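You operate a simulated robot arm through the tools that you are given. There is no shell and no other tool.

You run a simulated robot arm. Do the job below in one go: nothing can be reset, and whatever is moved stays where it is left.

TASK
Take both weights and the bar off the load stand.
Fine: POWER off, then guard down; weights into the tray before the knob is loosened; the bar on its black pads. Set down upright: silver bar.
Where things are to end (x, y in the base frame): weight within 30 mm of [700, 490]; weight within 30 mm of [760, 420].
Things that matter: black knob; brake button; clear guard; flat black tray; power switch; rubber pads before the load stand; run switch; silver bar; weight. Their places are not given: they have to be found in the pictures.

Only the result counts: the job must be done as asked and must still hold three seconds after the hand-in. Knocking over, shifting, dropping, spilling or breaking anything else fails it.

THE ROBOT
A 7-joint arm with a three-finger gripper, fixed in place. Base frame: the origin is on the floor under the middle of its stand, x ahead of it, y to its left, z up; the work surface is at about z = 750. Readings come in mm, rad, newtons and seconds.
It reaches about 1342 mm from its shoulder. Its first joint turns from -2.897 to 2.897 rad. Payload 2.69 kg.
The tool frame sits at the grasp point between the pads (the TCP): z along the fingers, y along the line on which they close. The tips reach 30 mm beyond it. The gripper opens to 128 mm; its body begins 117 mm behind the TCP.
Orientation is that of the tool frame in the base frame, as a unit quaternion [x, y, z, w]. With the fingers straight down and closing along the base's y, the tool's x points along the base's -x, its y along +y and its z along -z.

THE INTERFACE
- The arm moves only by the tool drive_tool. Its argument "increments" is one flat list of numbers, 7 for each row, row after row: the shift along the tool's x, y, z in mm, then the turn, a rotation vector about the tool's x, y, z in rad, then the closure, from 0 (fully open) to 1 (shut). In form: [tx, ty, tz, ax, ay, az, jaw, tx, ty, tz, ax, ay, az, jaw, ...]. A call has 1 to 20 rows; each row is the pose to reach, as a shift and turn from the pose commanded when the call began, along the tool's axes at that moment. Rows are played at 5 a second. More than 50 mm and 0.15 rad between two rows, or a gripper value outside its range, and nothing of the call is played. Where a pose cannot be reached the arm comes as near as it can. A force on the tool above 40 N (or 10 N above the force at the start of the call, whichever is more), or a blocked arm, ends the call early, and 0.2 s more pass. Each finger travels about 127 mm/s and halts on what it meets, pressing with about 23 N; the grip force reading is that of the motor and also rises with nothing between the fingers. The clock runs only during rows and for 0.2 s after the last one: add rows that repeat a pose to give the fingers time. The reply holds the time, the measured pose of the TCP, the force on the tool along the base axes, the opening and the grip force, in the units named above and with some noise, with the torque about the TCP (base axes, N m) and any sound that the robot's microphone picked up.
- Cameras (640 x 400 px; columns grow to the right, rows downward): "scene" is fixed at [403.3, 499.4, 1654.3]; the picture's right is [-0.38, -0.92, 0.00], its down [-0.72, 0.29, -0.63] and it looks along [0.59, -0.24, -0.77] (base axes); focal length 275 px, centre (320, 200). "wrist" rides on the gripper at [58, 54, -131] in the tool frame; the picture's right is [-0.68, 0.74, 0.00], its down [-0.62, -0.56, -0.55] and it looks along [-0.40, -0.37, 0.84] (tool axes); focal length 234 px, centre (320, 200).
- capture(camera): a new picture of that camera. No time passes.
- raise_lower(by): moves the trunk up (or, below 0, down) by that many mm; the arm rides with it, the base frame stays. It gives what a move gives, with no picture.
- point_at(camera, pixels): for up to 12 pixels [column, row] of the newest picture of that camera ("zoom" is the newest enlarged one), the place [x, y, z] in the base frame of the surface seen there, good to about 2 mm, but the place of the scene camera against the robot may be out by one fixed shift of up to 25 mm in any direction. No time passes.
- close_up(camera, box): a new picture of the part [left, top, right, bottom] of that camera's present view, enlarged. No time passes.
- sign_off(): hands the job in; it is judged then, once.

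Leave the gripper open and the arm clear of the work at the hand-in unless told otherwise.

The tools are called after ">>>" as name(argument=value, ...) on one line, values as JSON. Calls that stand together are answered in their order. drive_tool: Moves the arm, as the interface text tells. Its arguments: {"type":"object","properties":{"increments":{"type":"array","items":{"type":"number"}}},"required":["increments"]} The other tools are called the same way: raise_lower (by) moves the trunk up or down; capture (camera) takes a picture; point_at (camera, pixels) gives the place of the surface under pixels of a picture; close_up (camera, box) takes an enlarged picture of a part of a camera's view; sign_off () hands the job in.

At the start:

```text
time_s: 0.0
tool_pos: [689.1, 139.3, 1332.5]
tcp_rot: [0.0, 1.0, 0.0, 0.0]
wrist_force: [-0.4, -0.2, 0.3]
torque: [-0.04, -0.02, 0.0]
gripper_width: 127.8
grip_force: 0.2
trunk travel left (down, up): [-150.0, 200.0]
```

scene: 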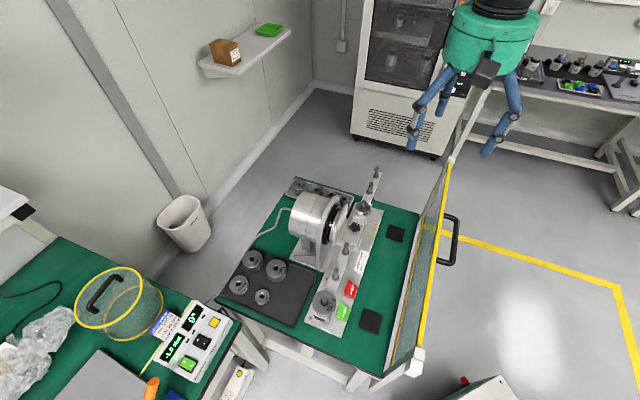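
wrist: 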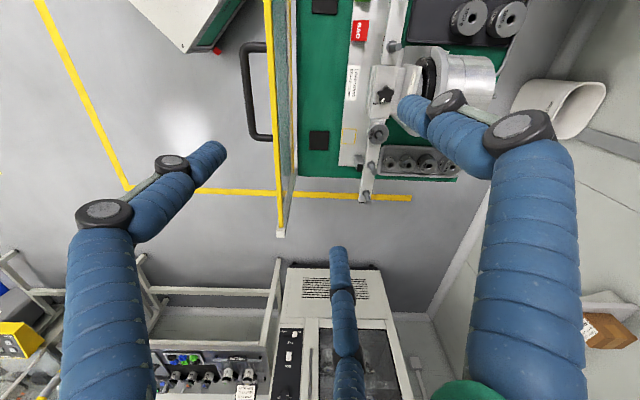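

I see a load stand on a green table, with a motor, a bar with weights, a tray and a guard on the right. I'll enlarge the scene view to make out the details.

>>> close_up(camera="scene", box=[210, 150, 470, 390])

>>> close_up(camera="wrist", box=[230, 0, 550, 220])

>>> close_up(camera="scene", box=[60, 250, 260, 400])

```text
1.67 times, centred on (340, 270) of scene
```

zoom: 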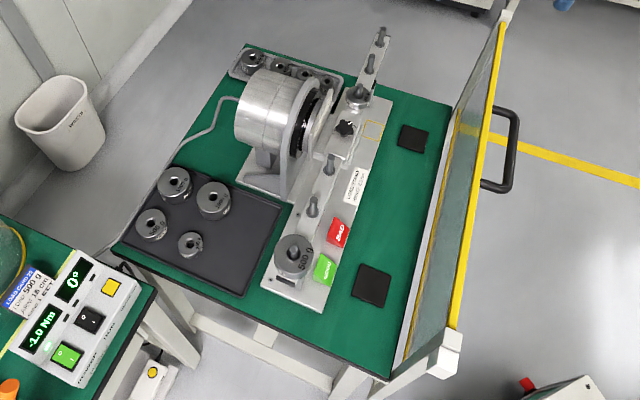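

```text
1.82 times, centred on (390, 110) of wrist
```

zoom: 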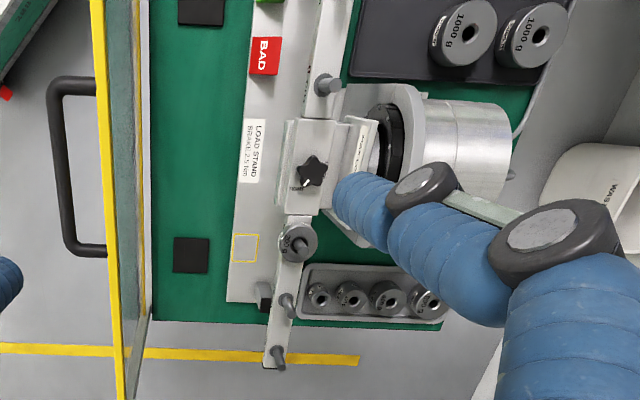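

```text
2.67 times, centred on (160, 325) of scene
```

zoom: 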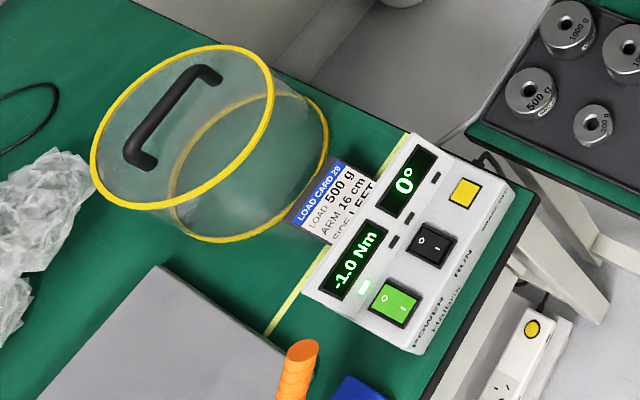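

The console with POWER and RUN sits at about (195, 340), and the stand is in the middle. I'll enlarge the console, the bar and the guard further.

>>> close_up(camera="scene", box=[150, 290, 240, 390])

>>> close_up(camera="scene", box=[280, 160, 400, 250])

>>> close_up(camera="scene", box=[290, 240, 400, 340])

>>> close_up(camera="scene", box=[370, 140, 490, 390])

```text
4.00 times, centred on (195, 340) of scene
```

zoom: 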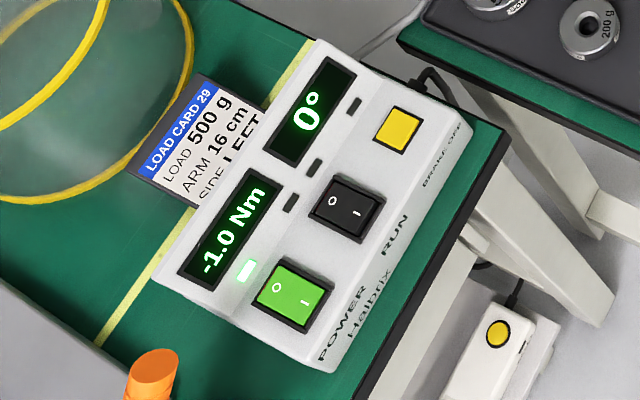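

```text
4.44 times, centred on (340, 205) of scene
```

zoom: 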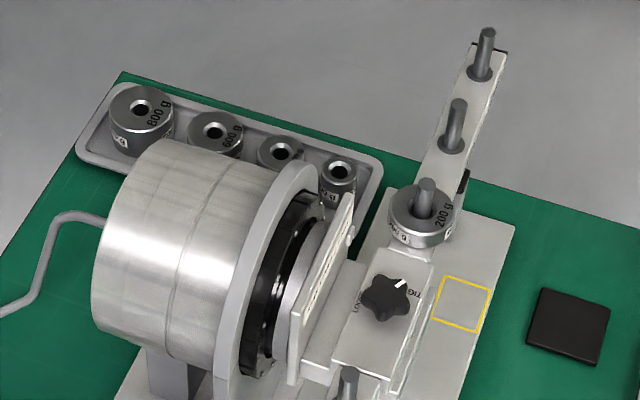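

```text
4.00 times, centred on (345, 290) of scene
```

zoom: 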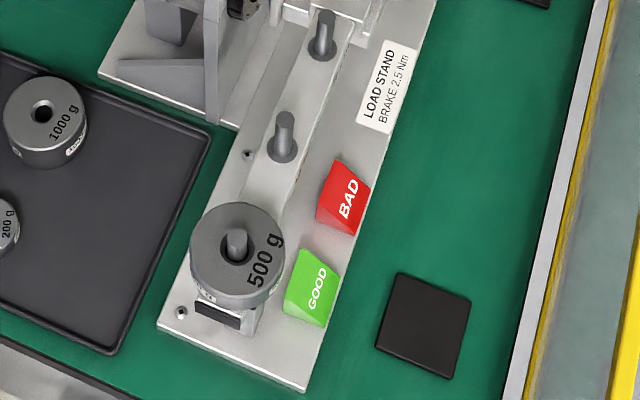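

```text
1.60 times, centred on (430, 265) of scene
```

zoom: 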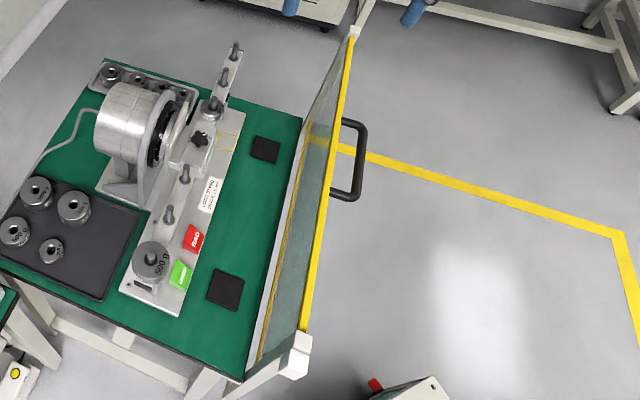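

The console shows POWER (green, lit), RUN (black) and a yellow BRAKE OFF button. The bar carries a 500 g weight at the near end and a 200 g weight beyond the knob. Next I'll measure places in the scene view: tray, weights, knob, pads, guard and switches. For comparison I'll also measure the features the wrist view shares.

>>> capture(camera="scene")

>>> capture(camera="wrist")

>>> point_at(camera="scene", pixels=[[347, 227], [396, 233], [370, 321], [325, 299], [363, 206], [376, 172], [253, 258], [276, 268], [239, 284], [262, 296], [187, 364], [202, 341]])

>>> point_at(camera="wrist", pixels=[[387, 94], [319, 140], [324, 4], [376, 132], [390, 45], [361, 30], [353, 135], [367, 198], [255, 130], [269, 100], [470, 17], [505, 16]])

>>> point_at(camera="scene", pixels=[[214, 322], [449, 160], [418, 360], [432, 250], [453, 240], [455, 217], [440, 263], [404, 360], [440, 180], [400, 300], [218, 292], [298, 326]])

```text
taken
```

scene: 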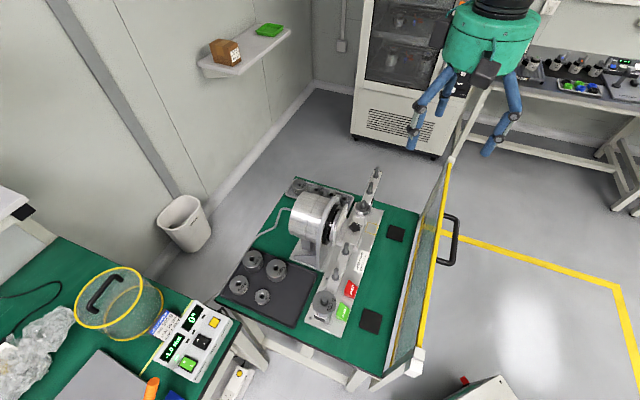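

```text
taken
```

wrist: 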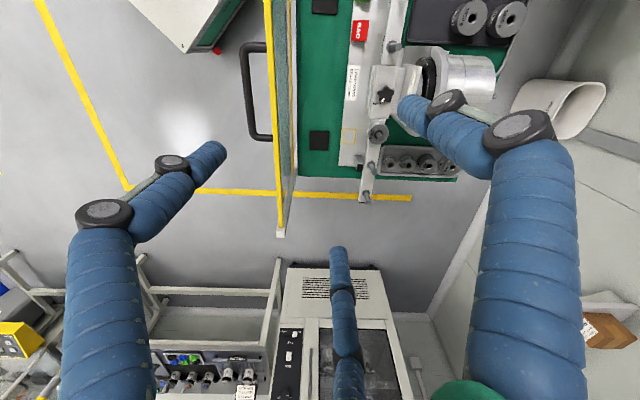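

```text
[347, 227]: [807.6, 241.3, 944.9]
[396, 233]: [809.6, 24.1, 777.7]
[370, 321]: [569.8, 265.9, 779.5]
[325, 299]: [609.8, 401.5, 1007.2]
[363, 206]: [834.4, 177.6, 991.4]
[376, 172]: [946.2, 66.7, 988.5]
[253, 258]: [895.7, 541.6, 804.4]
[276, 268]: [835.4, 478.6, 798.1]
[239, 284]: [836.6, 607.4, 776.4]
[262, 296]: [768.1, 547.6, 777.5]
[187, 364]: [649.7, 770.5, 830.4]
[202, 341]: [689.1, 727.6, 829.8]
```

```text
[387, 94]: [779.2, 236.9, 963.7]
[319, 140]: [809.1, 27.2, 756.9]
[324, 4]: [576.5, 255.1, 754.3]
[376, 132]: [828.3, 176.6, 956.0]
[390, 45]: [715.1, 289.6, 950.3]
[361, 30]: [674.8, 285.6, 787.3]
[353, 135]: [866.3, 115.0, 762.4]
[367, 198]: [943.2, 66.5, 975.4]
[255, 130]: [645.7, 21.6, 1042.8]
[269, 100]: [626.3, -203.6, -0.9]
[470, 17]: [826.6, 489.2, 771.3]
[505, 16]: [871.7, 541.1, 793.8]
```

```text
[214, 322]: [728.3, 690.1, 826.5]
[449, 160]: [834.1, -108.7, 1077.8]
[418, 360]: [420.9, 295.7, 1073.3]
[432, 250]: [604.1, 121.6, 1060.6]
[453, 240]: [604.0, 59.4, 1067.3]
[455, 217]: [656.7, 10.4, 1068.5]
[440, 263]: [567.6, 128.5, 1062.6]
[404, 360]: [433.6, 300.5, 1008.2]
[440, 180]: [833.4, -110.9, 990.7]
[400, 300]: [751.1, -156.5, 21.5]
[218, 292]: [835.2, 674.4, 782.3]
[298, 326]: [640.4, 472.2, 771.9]
```

Comparing the pads, the scene camera reads about 20 mm too high in z. The console reads roughly POWER (650, 770), RUN (689, 728) and BRAKE OFF (728, 690), and the tops are at about z 810. Next I'll carry the gripper high over to the console so the wrist camera can read the switches accurately.

>>> drive_tool(increments=[7.7, 42, 14.9, 0, 0, 0, 0, 15.4, 84, 29.8, 0, 0, 0, 0, 23.1, 126, 44.7, 0, 0, 0, 0, 30.8, 168, 59.6, 0, 0, 0, 0, 38.5, 210, 74.5, 0, 0, 0, 0, 46.2, 252, 89.4, 0, 0, 0, 0, 53.9, 294, 104.3, 0, 0, 0, 0, 61.6, 336, 119.2, 0, 0, 0, 0, 69.3, 378, 134.1, 0, 0, 0, 0, 77, 420, 149, 0, 0, 0, 0, 84.7, 462, 163.9, 0, 0, 0, 0, 92.4, 504, 178.8, 0, 0, 0, 0, 100.1, 546, 193.7, 0, 0, 0, 0, 107.8, 588, 208.6, 0, 0, 0, 0, 115.5, 630, 223.5, 0, 0, 0, 0, 123.2, 672, 238.4, 0, 0, 0, 0, 131, 714, 253, 0, 0, 0, 0])

>>> capture(camera="wrist")

>>> capture(camera="scene")

```text
time_s: 3.6
tool_pos: [560.5, 850.4, 1079.5]
tcp_rot: [0.0, 1.0, -0.001, 0.0]
wrist_force: [-0.4, 0.1, 0.0]
torque: [0.02, -0.03, -0.03]
gripper_width: 128.2
grip_force: 0.1
trunk travel left (down, up): [-150.0, 200.0]
```

```text
taken
```

wrist: 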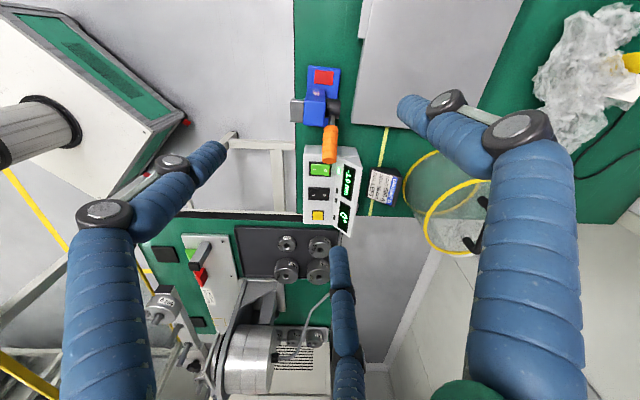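

```text
taken
```

scene: 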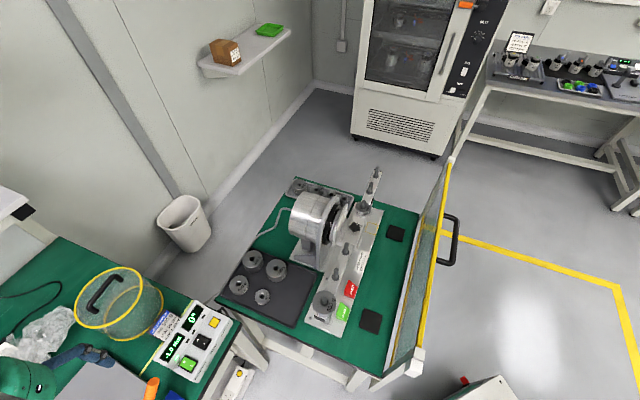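

The console shows in the wrist view at about (325, 190), with an orange-handled tool and a blue block beside it. I'll enlarge it and measure.

>>> close_up(camera="wrist", box=[280, 140, 380, 240])

>>> point_at(camera="wrist", pixels=[[313, 170], [328, 170], [313, 193], [326, 193], [318, 215], [320, 170], [331, 145], [305, 185], [286, 243], [318, 247], [287, 270], [318, 270]])

>>> close_up(camera="wrist", box=[140, 220, 340, 380])

```text
4.00 times, centred on (330, 190) of wrist
```

zoom: 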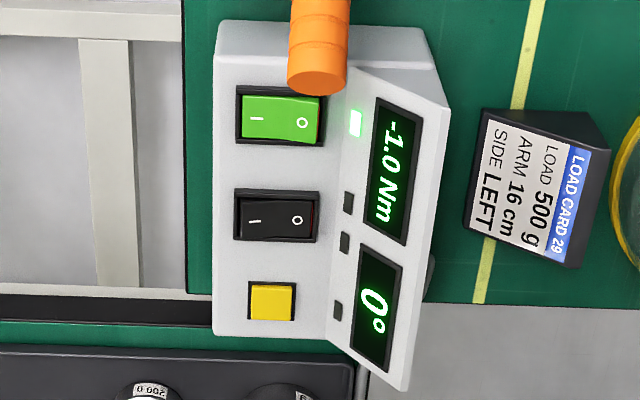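

```text
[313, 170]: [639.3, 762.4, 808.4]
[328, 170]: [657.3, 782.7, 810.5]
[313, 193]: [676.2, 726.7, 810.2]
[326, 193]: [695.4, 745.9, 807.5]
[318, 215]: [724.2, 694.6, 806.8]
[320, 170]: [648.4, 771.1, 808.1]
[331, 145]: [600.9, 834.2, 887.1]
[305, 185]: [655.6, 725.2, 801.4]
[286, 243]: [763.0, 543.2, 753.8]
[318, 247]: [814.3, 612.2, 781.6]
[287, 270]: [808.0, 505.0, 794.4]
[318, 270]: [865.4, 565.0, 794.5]
```

```text
2.50 times, centred on (240, 300) of wrist
```

zoom: 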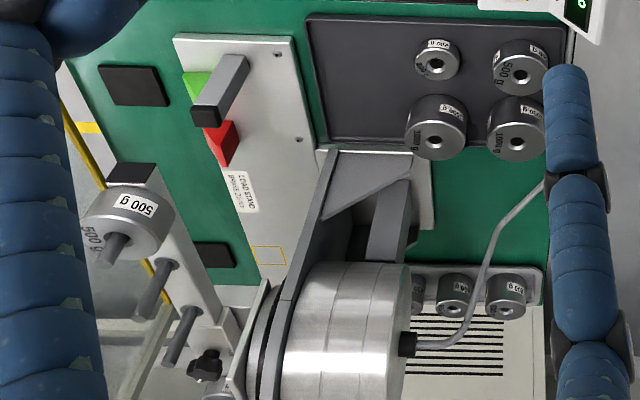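

POWER's I side is at (639, 762, 808) and sits low. Its O side is at (657, 783, 810.5) and sits proud, so POWER is on. RUN is off, with its O side pressed. An orange handle stands close to POWER, so I'll measure it, then close the gripper in place to see the shape of the fingers.

>>> point_at(camera="wrist", pixels=[[328, 159], [326, 150], [331, 130], [333, 118], [320, 107], [323, 78], [297, 108], [337, 153], [324, 157], [340, 105], [310, 90], [342, 115]])

>>> close_up(camera="wrist", box=[270, 50, 390, 190])

>>> drive_tool(increments=[0, 0, 0, 0, 0, 0, 1, 0, 0, 0, 0, 0, 0, 1, 0, 0, 0, 0, 0, 0, 1, 0, 0, 0, 0, 0, 0, 1, 0, 0, 0, 0, 0, 0, 1])

>>> capture(camera="wrist")

>>> capture(camera="scene")

```text
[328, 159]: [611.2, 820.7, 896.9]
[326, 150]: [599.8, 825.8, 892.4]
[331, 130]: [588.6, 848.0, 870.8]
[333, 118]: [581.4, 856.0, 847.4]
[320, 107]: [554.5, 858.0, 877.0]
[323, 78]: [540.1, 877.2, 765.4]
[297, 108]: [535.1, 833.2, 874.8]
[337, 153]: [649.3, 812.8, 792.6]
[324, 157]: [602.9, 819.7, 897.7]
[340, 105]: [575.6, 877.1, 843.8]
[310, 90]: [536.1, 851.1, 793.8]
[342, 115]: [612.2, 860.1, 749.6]
```

```text
2.86 times, centred on (330, 120) of wrist
```

zoom: 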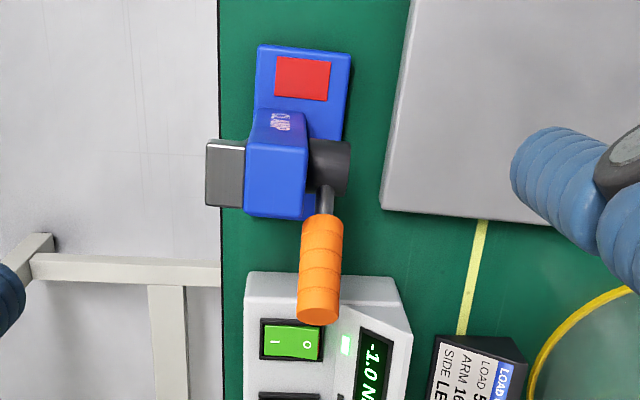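

```text
time_s: 4.8
tool_pos: [560.6, 849.3, 1081.8]
tcp_rot: [0.0, 1.0, 0.0, -0.001]
wrist_force: [-0.4, -0.7, -0.1]
torque: [-0.04, 0.03, 0.04]
gripper_width: 2.1
grip_force: 22.6
trunk travel left (down, up): [-150.0, 200.0]
```

```text
taken
```

wrist: 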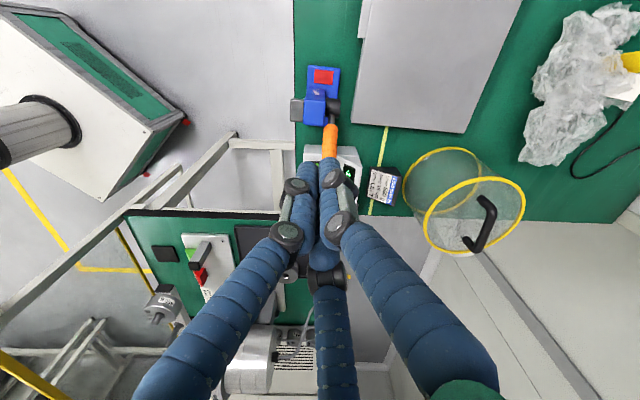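

```text
taken
```

scene: 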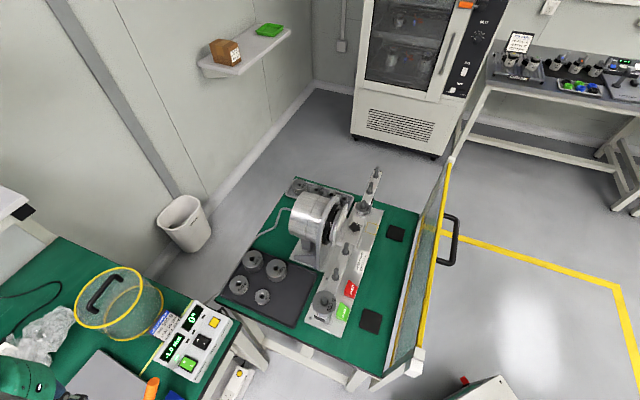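

With the fingers closed the tips form a cluster, so I need to know how the sloped display panel rises beside POWER. I'll measure the console and the handle in the scene view. Its z reads about 21 mm too high there.

>>> close_up(camera="scene", box=[140, 290, 240, 390])

>>> point_at(camera="scene", pixels=[[177, 357], [179, 360], [170, 353], [180, 340], [163, 355], [185, 330], [190, 355], [181, 361], [194, 369], [200, 375], [175, 363], [153, 385]])

```text
4.00 times, centred on (190, 340) of scene
```

zoom: 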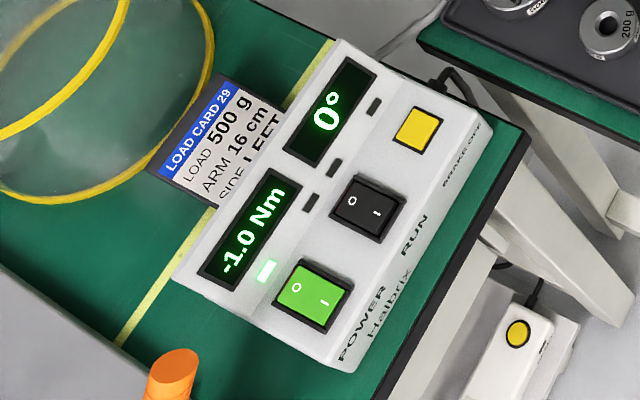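

```text
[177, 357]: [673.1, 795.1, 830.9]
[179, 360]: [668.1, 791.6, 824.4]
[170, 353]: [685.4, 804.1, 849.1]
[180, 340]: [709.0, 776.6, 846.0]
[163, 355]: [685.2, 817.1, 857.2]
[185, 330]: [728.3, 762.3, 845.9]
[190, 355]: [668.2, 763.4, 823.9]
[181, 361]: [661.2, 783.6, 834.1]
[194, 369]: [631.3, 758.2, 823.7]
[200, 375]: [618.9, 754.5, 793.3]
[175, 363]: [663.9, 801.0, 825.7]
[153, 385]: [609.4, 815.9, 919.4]
```

The display panel rises steeply about 8 mm beyond the O side of POWER, so a single fingertip has to do the pressing. I'll study the closed fingertips in the wrist view.

>>> close_up(camera="wrist", box=[260, 140, 400, 300])

>>> point_at(camera="wrist", pixels=[[306, 166], [331, 162], [319, 180], [326, 180], [327, 200], [297, 186], [334, 178], [287, 235], [341, 225], [326, 280], [322, 250], [310, 200]])

```text
2.50 times, centred on (330, 220) of wrist
```

zoom: 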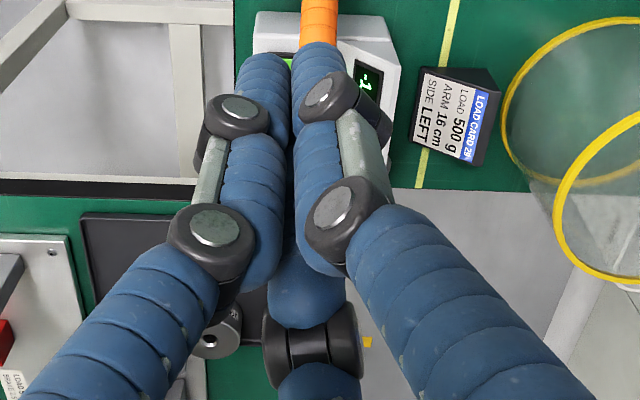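

```text
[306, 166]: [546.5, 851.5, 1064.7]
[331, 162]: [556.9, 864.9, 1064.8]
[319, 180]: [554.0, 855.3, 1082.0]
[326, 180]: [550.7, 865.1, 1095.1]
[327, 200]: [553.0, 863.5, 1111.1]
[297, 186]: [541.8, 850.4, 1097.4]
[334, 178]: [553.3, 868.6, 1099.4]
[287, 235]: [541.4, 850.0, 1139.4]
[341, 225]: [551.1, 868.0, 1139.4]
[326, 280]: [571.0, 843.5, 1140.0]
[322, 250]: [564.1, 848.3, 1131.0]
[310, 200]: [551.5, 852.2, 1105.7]
```

The finger joints start about 88 mm above the tips, so the closed cluster is slim enough. I'll lean the tool about 0.5 rad, with its body away from the orange handle and toward the stand. That makes one fingertip the lowest point. First I go to a stand-off well above and before the O side of POWER.

>>> drive_tool(increments=[-32, -20.4, 19, -0.05, 0.0866, 0, 1, -64, -40.8, 38, -0.1, 0.1732, 0, 1, -96, -61.2, 57, -0.15, 0.2598, 0, 1, -128, -81.6, 76, -0.2, 0.3464, 0, 1, -161, -102, 95, -0.25, 0.433, 0, 1, -161, -102, 95, -0.25, 0.433, 0, 1])

>>> capture(camera="wrist")

>>> capture(camera="scene")

```text
time_s: 6.2
tool_pos: [716.6, 745.5, 983.4]
tcp_rot: [0.0, 0.969, 0.124, -0.215]
wrist_force: [0.6, -0.3, -1.1]
torque: [0.09, 0.14, -0.05]
gripper_width: 2.1
grip_force: 23.0
trunk travel left (down, up): [-150.0, 200.0]
```

```text
taken
```

wrist: 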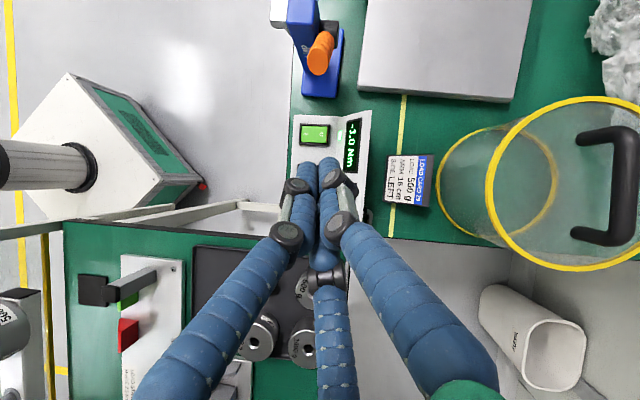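

```text
taken
```

scene: 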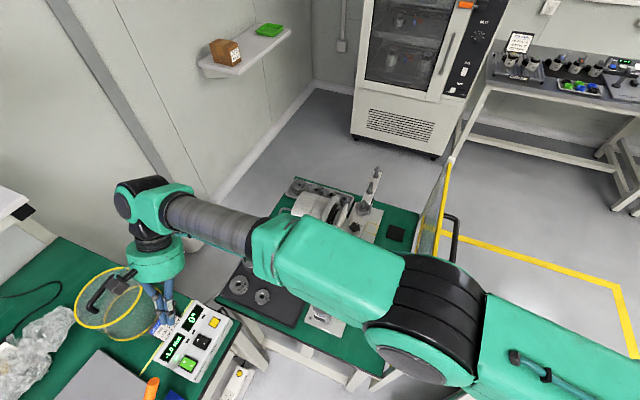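

I'll enlarge the console in both views to check the reading and see where the tip lies relative to POWER.

>>> close_up(camera="wrist", box=[260, 90, 400, 250])

>>> close_up(camera="scene", box=[120, 270, 240, 390])

>>> point_at(camera="wrist", pixels=[[307, 133], [322, 133], [326, 133], [302, 133], [307, 165], [329, 160], [320, 53], [324, 45], [318, 72], [345, 150], [338, 130], [330, 285]])

```text
2.50 times, centred on (330, 170) of wrist
```

zoom: 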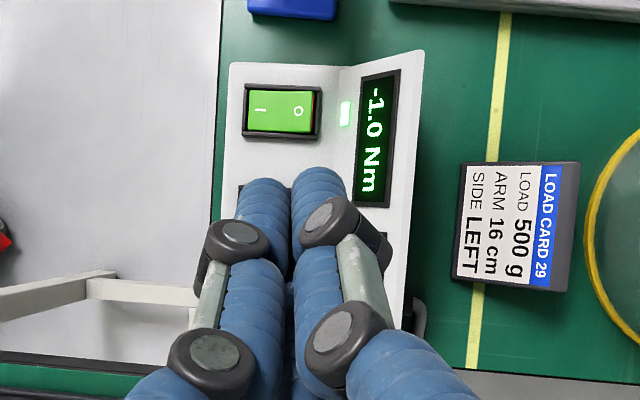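

```text
3.33 times, centred on (180, 330) of scene
```

zoom: 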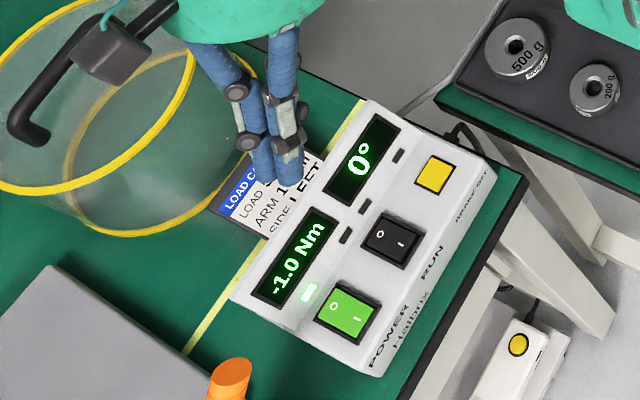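

```text
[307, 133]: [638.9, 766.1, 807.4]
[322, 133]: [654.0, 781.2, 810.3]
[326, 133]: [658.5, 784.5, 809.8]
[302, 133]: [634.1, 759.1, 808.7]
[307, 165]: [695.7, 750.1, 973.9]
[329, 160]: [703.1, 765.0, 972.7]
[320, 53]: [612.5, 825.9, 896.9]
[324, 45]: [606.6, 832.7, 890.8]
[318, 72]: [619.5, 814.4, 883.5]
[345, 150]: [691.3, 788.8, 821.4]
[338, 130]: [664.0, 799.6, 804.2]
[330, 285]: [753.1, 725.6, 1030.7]
```

The reading is still −1.0 Nm and nothing has changed. I'll measure the visible fingertips in the scene view to work out where the lowest tip really is.

>>> close_up(camera="scene", box=[140, 280, 200, 340])

>>> point_at(camera="scene", pixels=[[163, 324], [165, 320], [172, 320], [170, 316], [173, 310], [160, 315], [166, 325], [175, 322]])

```text
6.67 times, centred on (170, 310) of scene
```

zoom: 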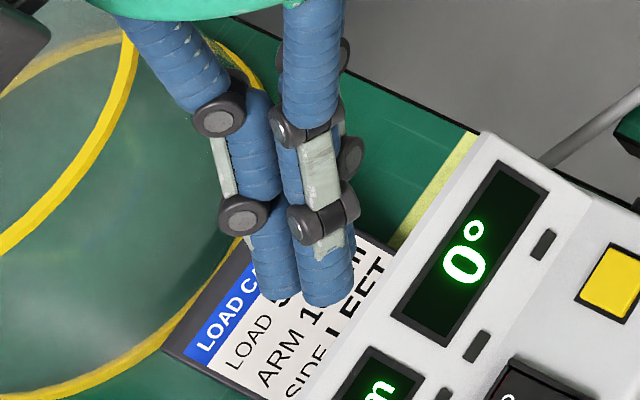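

```text
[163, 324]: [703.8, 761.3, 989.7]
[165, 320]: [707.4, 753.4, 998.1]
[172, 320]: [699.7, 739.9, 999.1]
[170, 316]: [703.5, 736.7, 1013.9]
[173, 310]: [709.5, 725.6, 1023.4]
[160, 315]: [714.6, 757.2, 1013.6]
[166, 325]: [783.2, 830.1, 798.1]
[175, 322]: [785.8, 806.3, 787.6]
```

The visible tips match the geometry I expected, so the lowest tip should land about 34 mm below the TCP, nearly plumb under it. I'll approach along the tool axis by 115 mm, then look again.

>>> drive_tool(increments=[-1, 1, 30, 0, 0, 0, 1, -2, 2.4, 60, 0, 0, 0, 1, -2, 2.4, 90, 0, 0, 0, 1, -2, 2.4, 115, 0, 0, 0, 1, -2, 2.4, 115, 0, 0, 0, 1])

>>> close_up(camera="wrist", box=[260, 90, 400, 250])

>>> close_up(camera="scene", box=[140, 310, 230, 390])

```text
time_s: 7.4
tool_pos: [669.5, 777.8, 881.0]
tcp_rot: [-0.001, 0.969, 0.123, -0.214]
wrist_force: [0.1, -0.6, -0.2]
torque: [-0.03, 0.04, 0.03]
gripper_width: 2.1
grip_force: 23.6
trunk travel left (down, up): [-150.0, 200.0]
```

```text
2.50 times, centred on (330, 170) of wrist
```

zoom: 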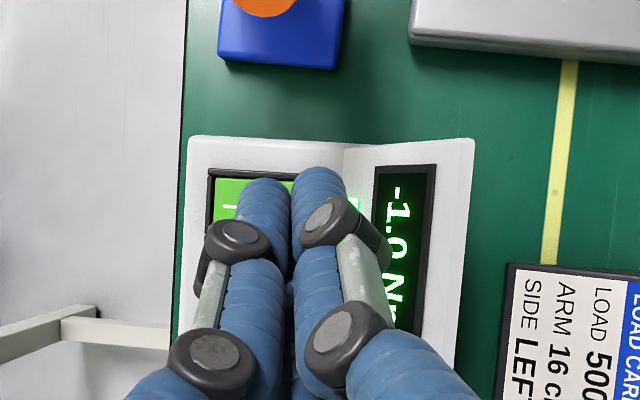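

```text
5.00 times, centred on (185, 350) of scene
```

zoom: 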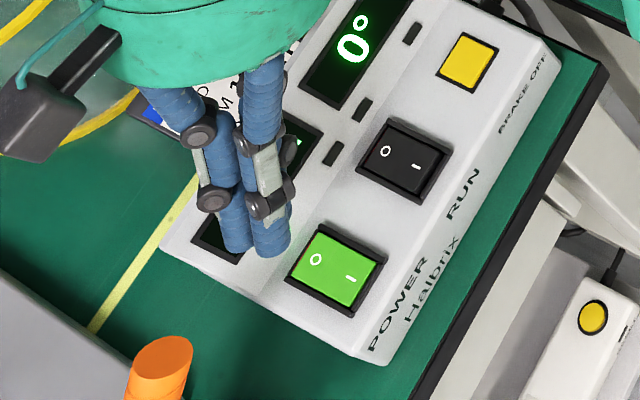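

The tip is lined up with the O side of POWER. I'll press slowly along the tool axis until the rocker tips, then read the force.

>>> drive_tool(increments=[0, -1, 20, 0, 0, 0, 1, 0, -1, 30, 0, 0, 0, 1, 0, -1, 34, 0, 0, 0, 1, 0, -1, 38, 0, 0, 0, 1, 0, -1, 40, 0, 0, 0, 1, 0, -1, 42, 0, 0, 0, 1, 0, -1, 44, 0, 0, 0, 1])

>>> close_up(camera="scene", box=[140, 310, 230, 390])

>>> close_up(camera="wrist", box=[260, 90, 400, 250])

```text
time_s: 9.0
tool_pos: [652.7, 790.3, 843.4]
tcp_rot: [-0.001, 0.969, 0.124, -0.215]
wrist_force: [-0.8, -0.1, 0.2]
torque: [0.0, 0.01, 0.05]
gripper_width: 2.2
grip_force: 22.8
trunk travel left (down, up): [-150.0, 200.0]
```

```text
5.00 times, centred on (185, 350) of scene
```

zoom: 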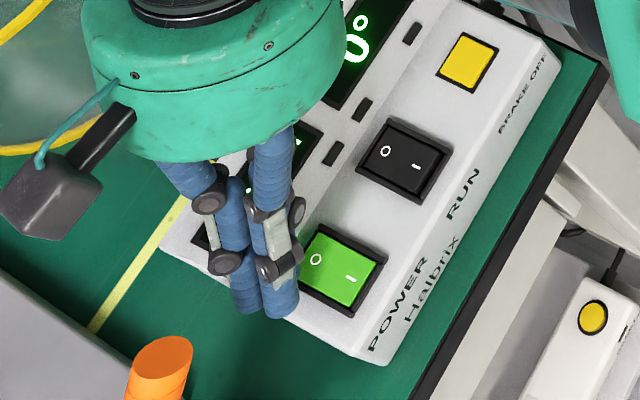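

```text
2.50 times, centred on (330, 170) of wrist
```

zoom: 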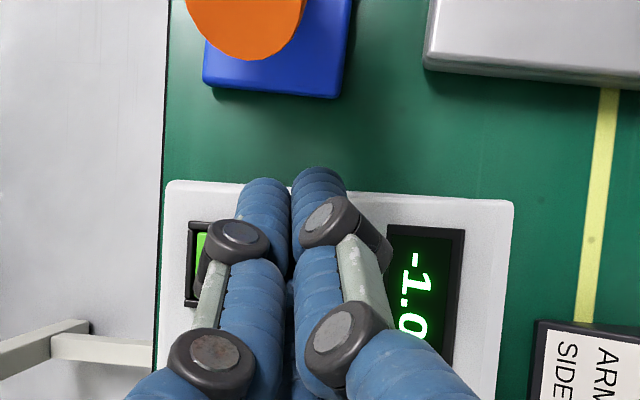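

No contact force yet, and the TCP reads y about 5 mm beyond where I want it. I'll measure the two visible fingertips in the wrist view for a better fix.

>>> capture(camera="wrist")

>>> point_at(camera="wrist", pixels=[[304, 163], [309, 163], [305, 168], [327, 160], [332, 160], [330, 165], [283, 184], [281, 193], [320, 190]])

```text
taken
```

wrist: 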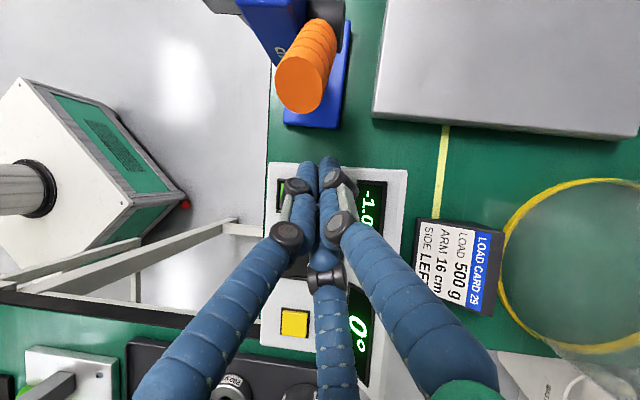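

```text
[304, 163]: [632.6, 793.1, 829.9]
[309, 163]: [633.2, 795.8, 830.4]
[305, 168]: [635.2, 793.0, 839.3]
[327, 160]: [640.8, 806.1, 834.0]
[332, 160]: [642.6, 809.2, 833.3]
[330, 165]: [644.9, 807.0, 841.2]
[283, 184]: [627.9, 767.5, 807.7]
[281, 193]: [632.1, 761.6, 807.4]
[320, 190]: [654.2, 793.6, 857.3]
```

The tips put the lowest finger at about (656, 786, 814), nearly touching the O edge. I'll shift it 3 mm and press straight down in small steps.

>>> drive_tool(increments=[-0.8, -2.9, -1.1, 0, 0, 0, 1, -2.4, -3.8, 2.4, 0, 0, 0, 1, -3.7, -4.5, 5, 0, 0, 0, 1, -4.5, -5, 6.8, 0, 0, 0, 1, -5.3, -5.5, 8.6, 0, 0, 0, 1, -6.2, -6, 10.3, 0, 0, 0, 1])

>>> close_up(camera="scene", box=[140, 310, 230, 390])

>>> close_up(camera="wrist", box=[260, 90, 400, 250])

```text
time_s: 10.5
tool_pos: [656.2, 788.8, 838.2]
tcp_rot: [-0.002, 0.969, 0.127, -0.212]
wrist_force: [3.8, 4.0, 9.2]
torque: [0.13, -0.16, 0.0]
gripper_width: 2.3
grip_force: 22.7
trunk travel left (down, up): [-150.0, 200.0]
stopped in row 6: the force on the tool passed its limit at 41 N (the readings are from after the stop); the commanded pose is now the measured one
```

```text
5.00 times, centred on (185, 350) of scene
```

zoom: 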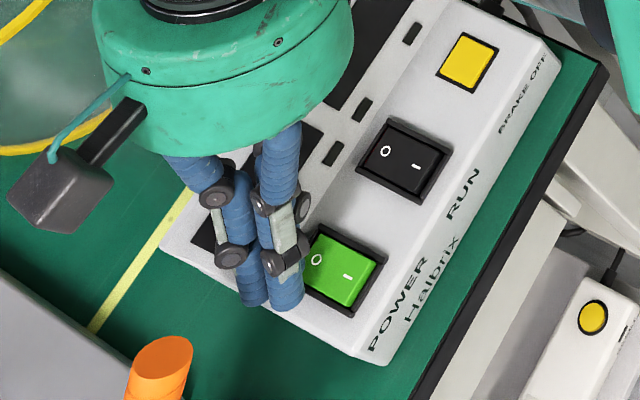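

```text
2.50 times, centred on (330, 170) of wrist
```

zoom: 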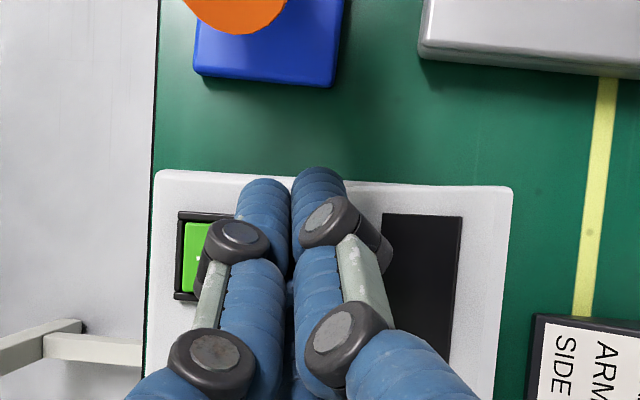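

The displays have gone dark and the rocker has tipped to O, so POWER is off. I'll back out along the tool axis and check that the bar hasn't moved.

>>> drive_tool(increments=[0, 0, -20, 0, 0, 0, 1, 0, 0, -50, 0, 0, 0, 1, 0, 0, -90, 0, 0, 0, 1, 0, 0, -130, 0, 0, 0, 1, 0, 0, -170, 0, 0, 0, 1, 0, 0, -210, 0, 0, 0, 1, 0, 0, -250, 0, 0, 0, 1])

>>> capture(camera="scene")

>>> close_up(camera="scene", box=[140, 310, 230, 390])

>>> capture(camera="wrist")

```text
time_s: 12.1
tool_pos: [747.4, 722.5, 1045.7]
tcp_rot: [-0.001, 0.969, 0.124, -0.215]
wrist_force: [1.3, 1.3, -1.3]
torque: [-0.09, 0.16, 0.05]
gripper_width: 2.3
grip_force: 22.9
out of reach, approached as far as the arm can: row 7
trunk travel left (down, up): [-150.0, 200.0]
```

```text
taken
```

scene: 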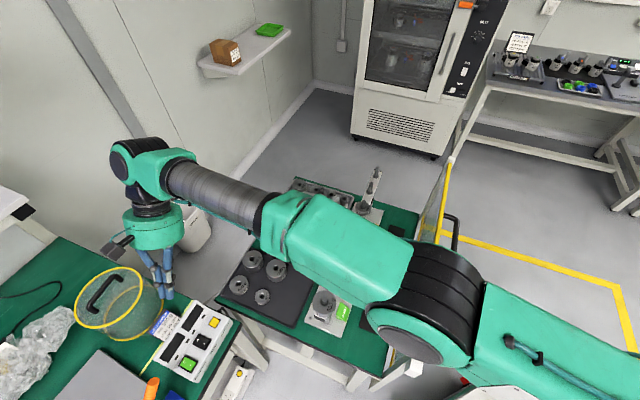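

```text
5.00 times, centred on (185, 350) of scene
```

zoom: 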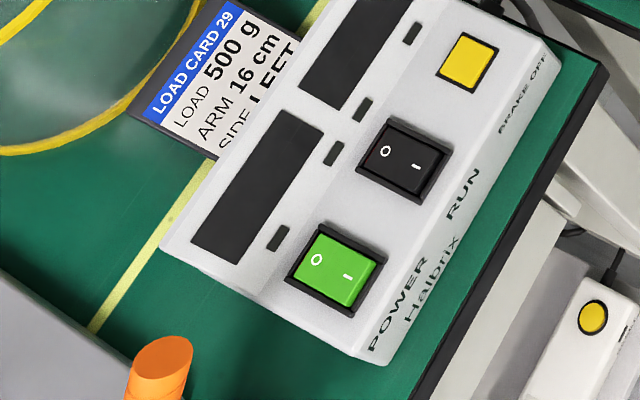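

```text
taken
```

wrist: 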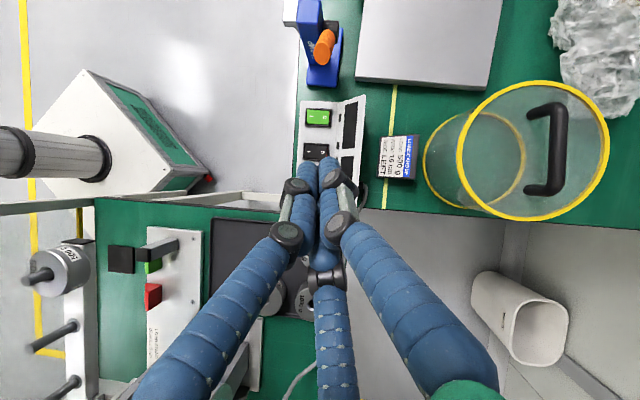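

POWER is off and the bar still looks level. Next is the guard. I'll bring the arm back upright, open the hand, and move to where the wrist camera can look at the guard.

>>> drive_tool(increments=[27, -28, -17, 0.02, -0.033, 0, 0.8, 54, -56, -34, 0.04, -0.066, 0, 0.6, 81, -83, -51, 0.06, -0.1, 0, 0.4, 108, -111, -68, 0.08, -0.133, 0, 0.2, 136, -139, -85, 0.1, -0.167, 0, 0, 163, -167, -102, 0.12, -0.2, 0, 0, 190, -194, -119, 0.14, -0.233, 0, 0, 217, -222, -136, 0.16, -0.266, 0, 0, 244, -250, -153, 0.18, -0.3, 0, 0, 271, -278, -170, 0.2, -0.333, 0, 0, 299, -305, -187, 0.22, -0.366, 0, 0, 326, -333, -204, 0.235, -0.4, 0, 0, 353, -361, -221, 0.25, -0.433, 0, 0])

>>> capture(camera="wrist")

>>> capture(camera="scene")

```text
time_s: 14.9
tool_pos: [495.8, 297.1, 1298.5]
tcp_rot: [-0.001, 1.0, 0.002, 0.001]
wrist_force: [0.7, 0.5, -0.9]
torque: [0.02, 0.01, -0.02]
gripper_width: 128.1
grip_force: 0.1
trunk travel left (down, up): [-150.0, 200.0]
```

```text
taken
```

wrist: 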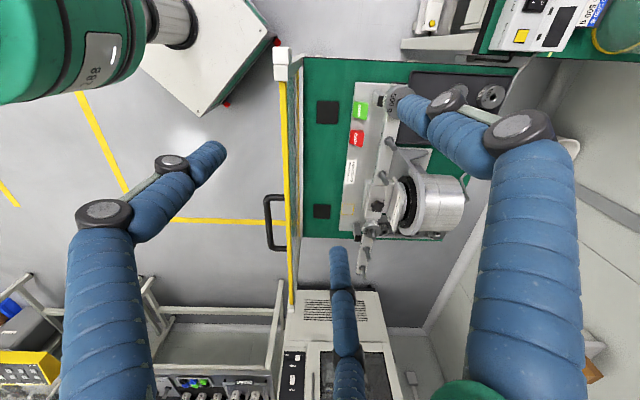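

```text
taken
```

scene: 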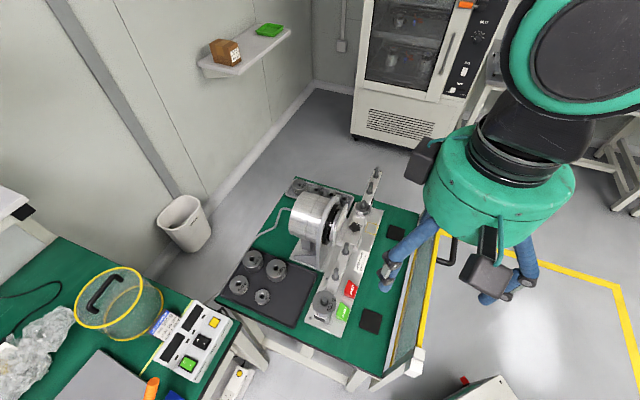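

The guard's yellow top rail runs from (282, 75) to (292, 300) in the wrist view, with the handle at (272, 222). I'll enlarge it and measure.

>>> close_up(camera="wrist", box=[220, 40, 400, 310])

>>> close_up(camera="wrist", box=[250, 30, 350, 130])

>>> point_at(camera="wrist", pixels=[[281, 60], [284, 85], [287, 150], [289, 240], [292, 300], [266, 222], [268, 197], [273, 247], [296, 150], [299, 100], [291, 55], [300, 200]])

>>> point_at(camera="wrist", pixels=[[376, 208], [321, 211], [328, 112], [359, 270], [403, 95], [391, 140], [380, 176], [368, 231], [364, 250], [350, 215], [358, 110], [357, 138]])

```text
1.48 times, centred on (310, 175) of wrist
```

zoom: 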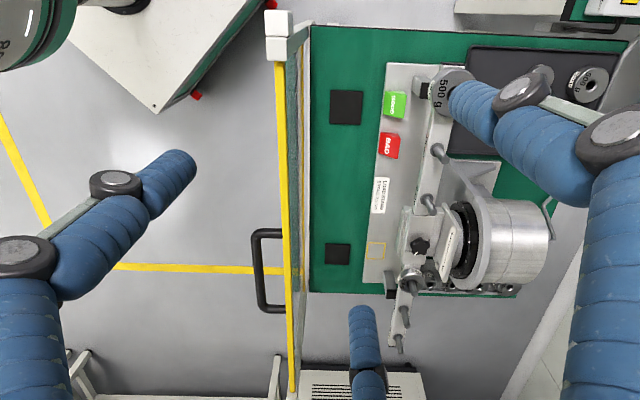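

```text
4.00 times, centred on (300, 80) of wrist
```

zoom: 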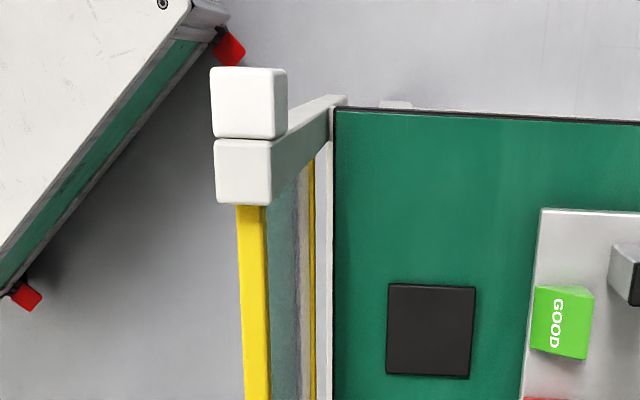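

```text
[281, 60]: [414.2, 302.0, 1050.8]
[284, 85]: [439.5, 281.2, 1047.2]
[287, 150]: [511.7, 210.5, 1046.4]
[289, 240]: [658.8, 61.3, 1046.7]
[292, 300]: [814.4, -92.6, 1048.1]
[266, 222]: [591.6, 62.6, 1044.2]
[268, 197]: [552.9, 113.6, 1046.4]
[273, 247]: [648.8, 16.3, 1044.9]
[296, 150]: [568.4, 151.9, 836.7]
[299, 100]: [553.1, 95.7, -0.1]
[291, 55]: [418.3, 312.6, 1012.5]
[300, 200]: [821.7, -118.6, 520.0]
```

```text
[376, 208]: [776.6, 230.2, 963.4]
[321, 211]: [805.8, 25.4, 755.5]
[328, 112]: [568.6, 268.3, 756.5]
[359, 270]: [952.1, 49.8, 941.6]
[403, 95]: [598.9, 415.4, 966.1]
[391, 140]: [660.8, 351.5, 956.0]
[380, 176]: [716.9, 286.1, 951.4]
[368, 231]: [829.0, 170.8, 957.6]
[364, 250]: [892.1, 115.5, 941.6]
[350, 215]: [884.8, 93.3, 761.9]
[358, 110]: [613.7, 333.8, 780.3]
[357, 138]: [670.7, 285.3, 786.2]
```

The rail top is at z 1047, running from (440, 281) to (814, −93). The handle's outer bar is centred near (601, 65) at z 1045 on the robot side, and there are white posts at the ends. I'll look at it from the robot side to see how it moves, turning the tool 90° about its axis.

>>> drive_tool(increments=[-1.6, -29, 14, 0, 0, -0.143, 0, -3.2, -59, 27, 0, 0, -0.286, 0, -5, -88, 41, 0, 0, -0.428, 0, -6.5, -118, 55, 0, 0, -0.571, 0, -8, -147, 69, 0, 0, -0.714, 0, -10, -177, 82, 0, 0, -0.857, 0, -11.5, -206, 96, 0, 0, -1, 0, -13, -236, 110, 0, 0, -1.142, 0, -15, -265, 123, 0, 0, -1.285, 0, -16.5, -295, 137, 0, 0, -1.428, 0, -18, -324, 151, 0, 0, -1.571, 0])

>>> capture(camera="wrist")

>>> capture(camera="scene")

```text
time_s: 17.3
tool_pos: [512.9, -27.7, 1145.2]
tcp_rot: [0.709, -0.705, 0.0, -0.002]
wrist_force: [-0.4, -1.0, -0.2]
torque: [-0.04, 0.01, 0.0]
gripper_width: 128.1
grip_force: 0.0
trunk travel left (down, up): [-150.0, 200.0]
```

```text
taken
```

wrist: 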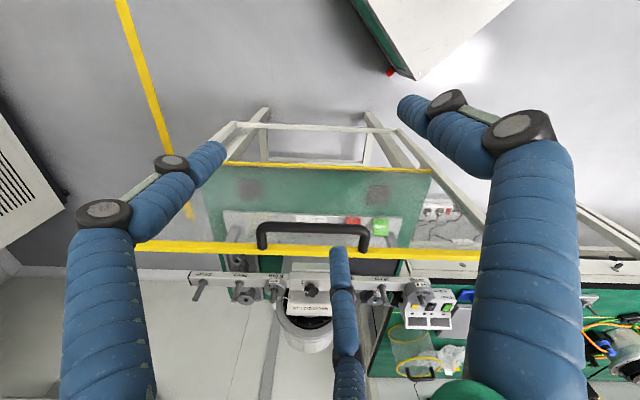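

```text
taken
```

scene: 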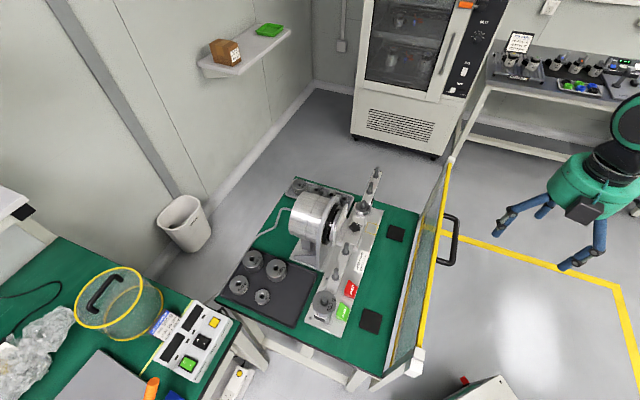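

I'll enlarge this view to see how the guard runs in its posts.

>>> close_up(camera="wrist", box=[180, 90, 480, 290])

>>> point_at(camera="wrist", pixels=[[313, 226], [258, 235], [367, 235], [262, 247], [364, 249], [315, 251], [315, 166], [220, 240], [430, 255], [235, 125], [385, 130], [500, 258]])

>>> close_up(camera="wrist", box=[380, 90, 640, 290])

```text
2.00 times, centred on (330, 190) of wrist
```

zoom: 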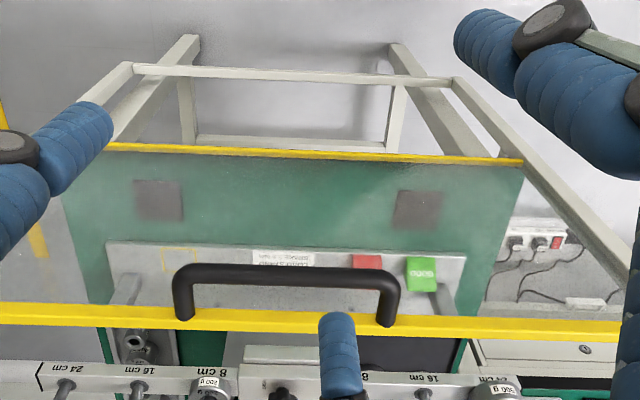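

```text
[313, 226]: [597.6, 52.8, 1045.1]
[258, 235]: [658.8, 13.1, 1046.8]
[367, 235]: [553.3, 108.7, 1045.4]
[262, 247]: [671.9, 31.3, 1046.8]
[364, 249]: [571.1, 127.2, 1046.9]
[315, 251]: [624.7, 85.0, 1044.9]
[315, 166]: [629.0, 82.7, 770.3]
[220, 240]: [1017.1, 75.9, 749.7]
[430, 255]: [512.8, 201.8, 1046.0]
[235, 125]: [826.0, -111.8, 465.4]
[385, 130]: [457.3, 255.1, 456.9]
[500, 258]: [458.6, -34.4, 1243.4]
```

```text
2.00 times, centred on (510, 190) of wrist
```

zoom: 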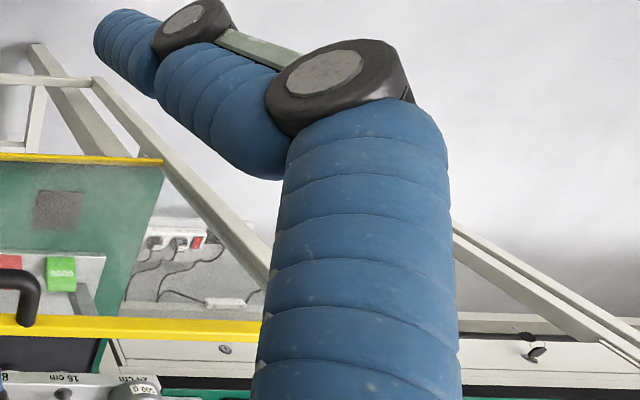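

The guard is a pane in vertical posts, with its bottom rail at z 770 and a crossbar at z 460, so it slides straight down. I'll close the fingers, turn so that their closing line crosses the handle bar, and hover over the middle of the handle at (599, 54).

>>> drive_tool(increments=[0, 0, 0, 0, 0, 0, 0.5, 0, 0, 0, 0, 0, 0, 1, -13, -14, 4, 0, 0, -0.13, 1, -27, -28, 8, 0, 0, -0.26, 1, -41, -43, 12, 0, 0, -0.39, 1, -54, -57, 17, 0, 0, -0.52, 1, -68, -71, 21, 0, 0, -0.65, 1, -81.6, -86, 25, 0, 0, -0.785, 1, -81.6, -86, 25, 0, 0, -0.785, 1])

>>> capture(camera="wrist")

>>> close_up(camera="scene", box=[380, 140, 560, 300])

```text
time_s: 19.3
tool_pos: [600.4, 57.2, 1123.7]
tcp_rot: [0.924, -0.381, 0.0, -0.002]
wrist_force: [1.3, -0.7, -0.6]
torque: [-0.02, 0.06, 0.01]
gripper_width: 2.0
grip_force: 23.0
trunk travel left (down, up): [-150.0, 200.0]
```

```text
taken
```

wrist: 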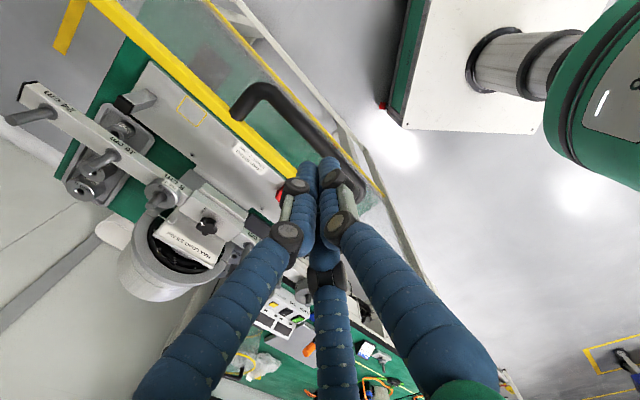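

```text
2.50 times, centred on (470, 220) of scene
```

zoom: 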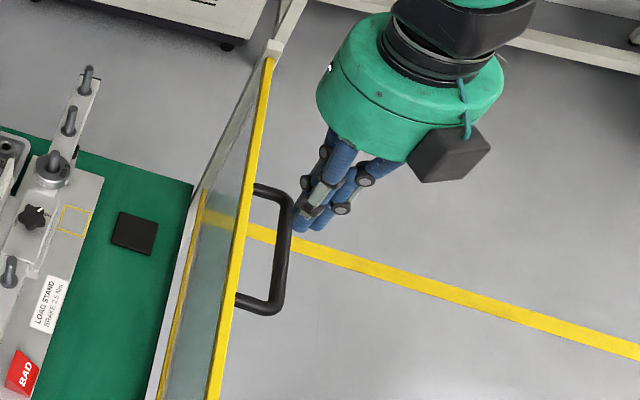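

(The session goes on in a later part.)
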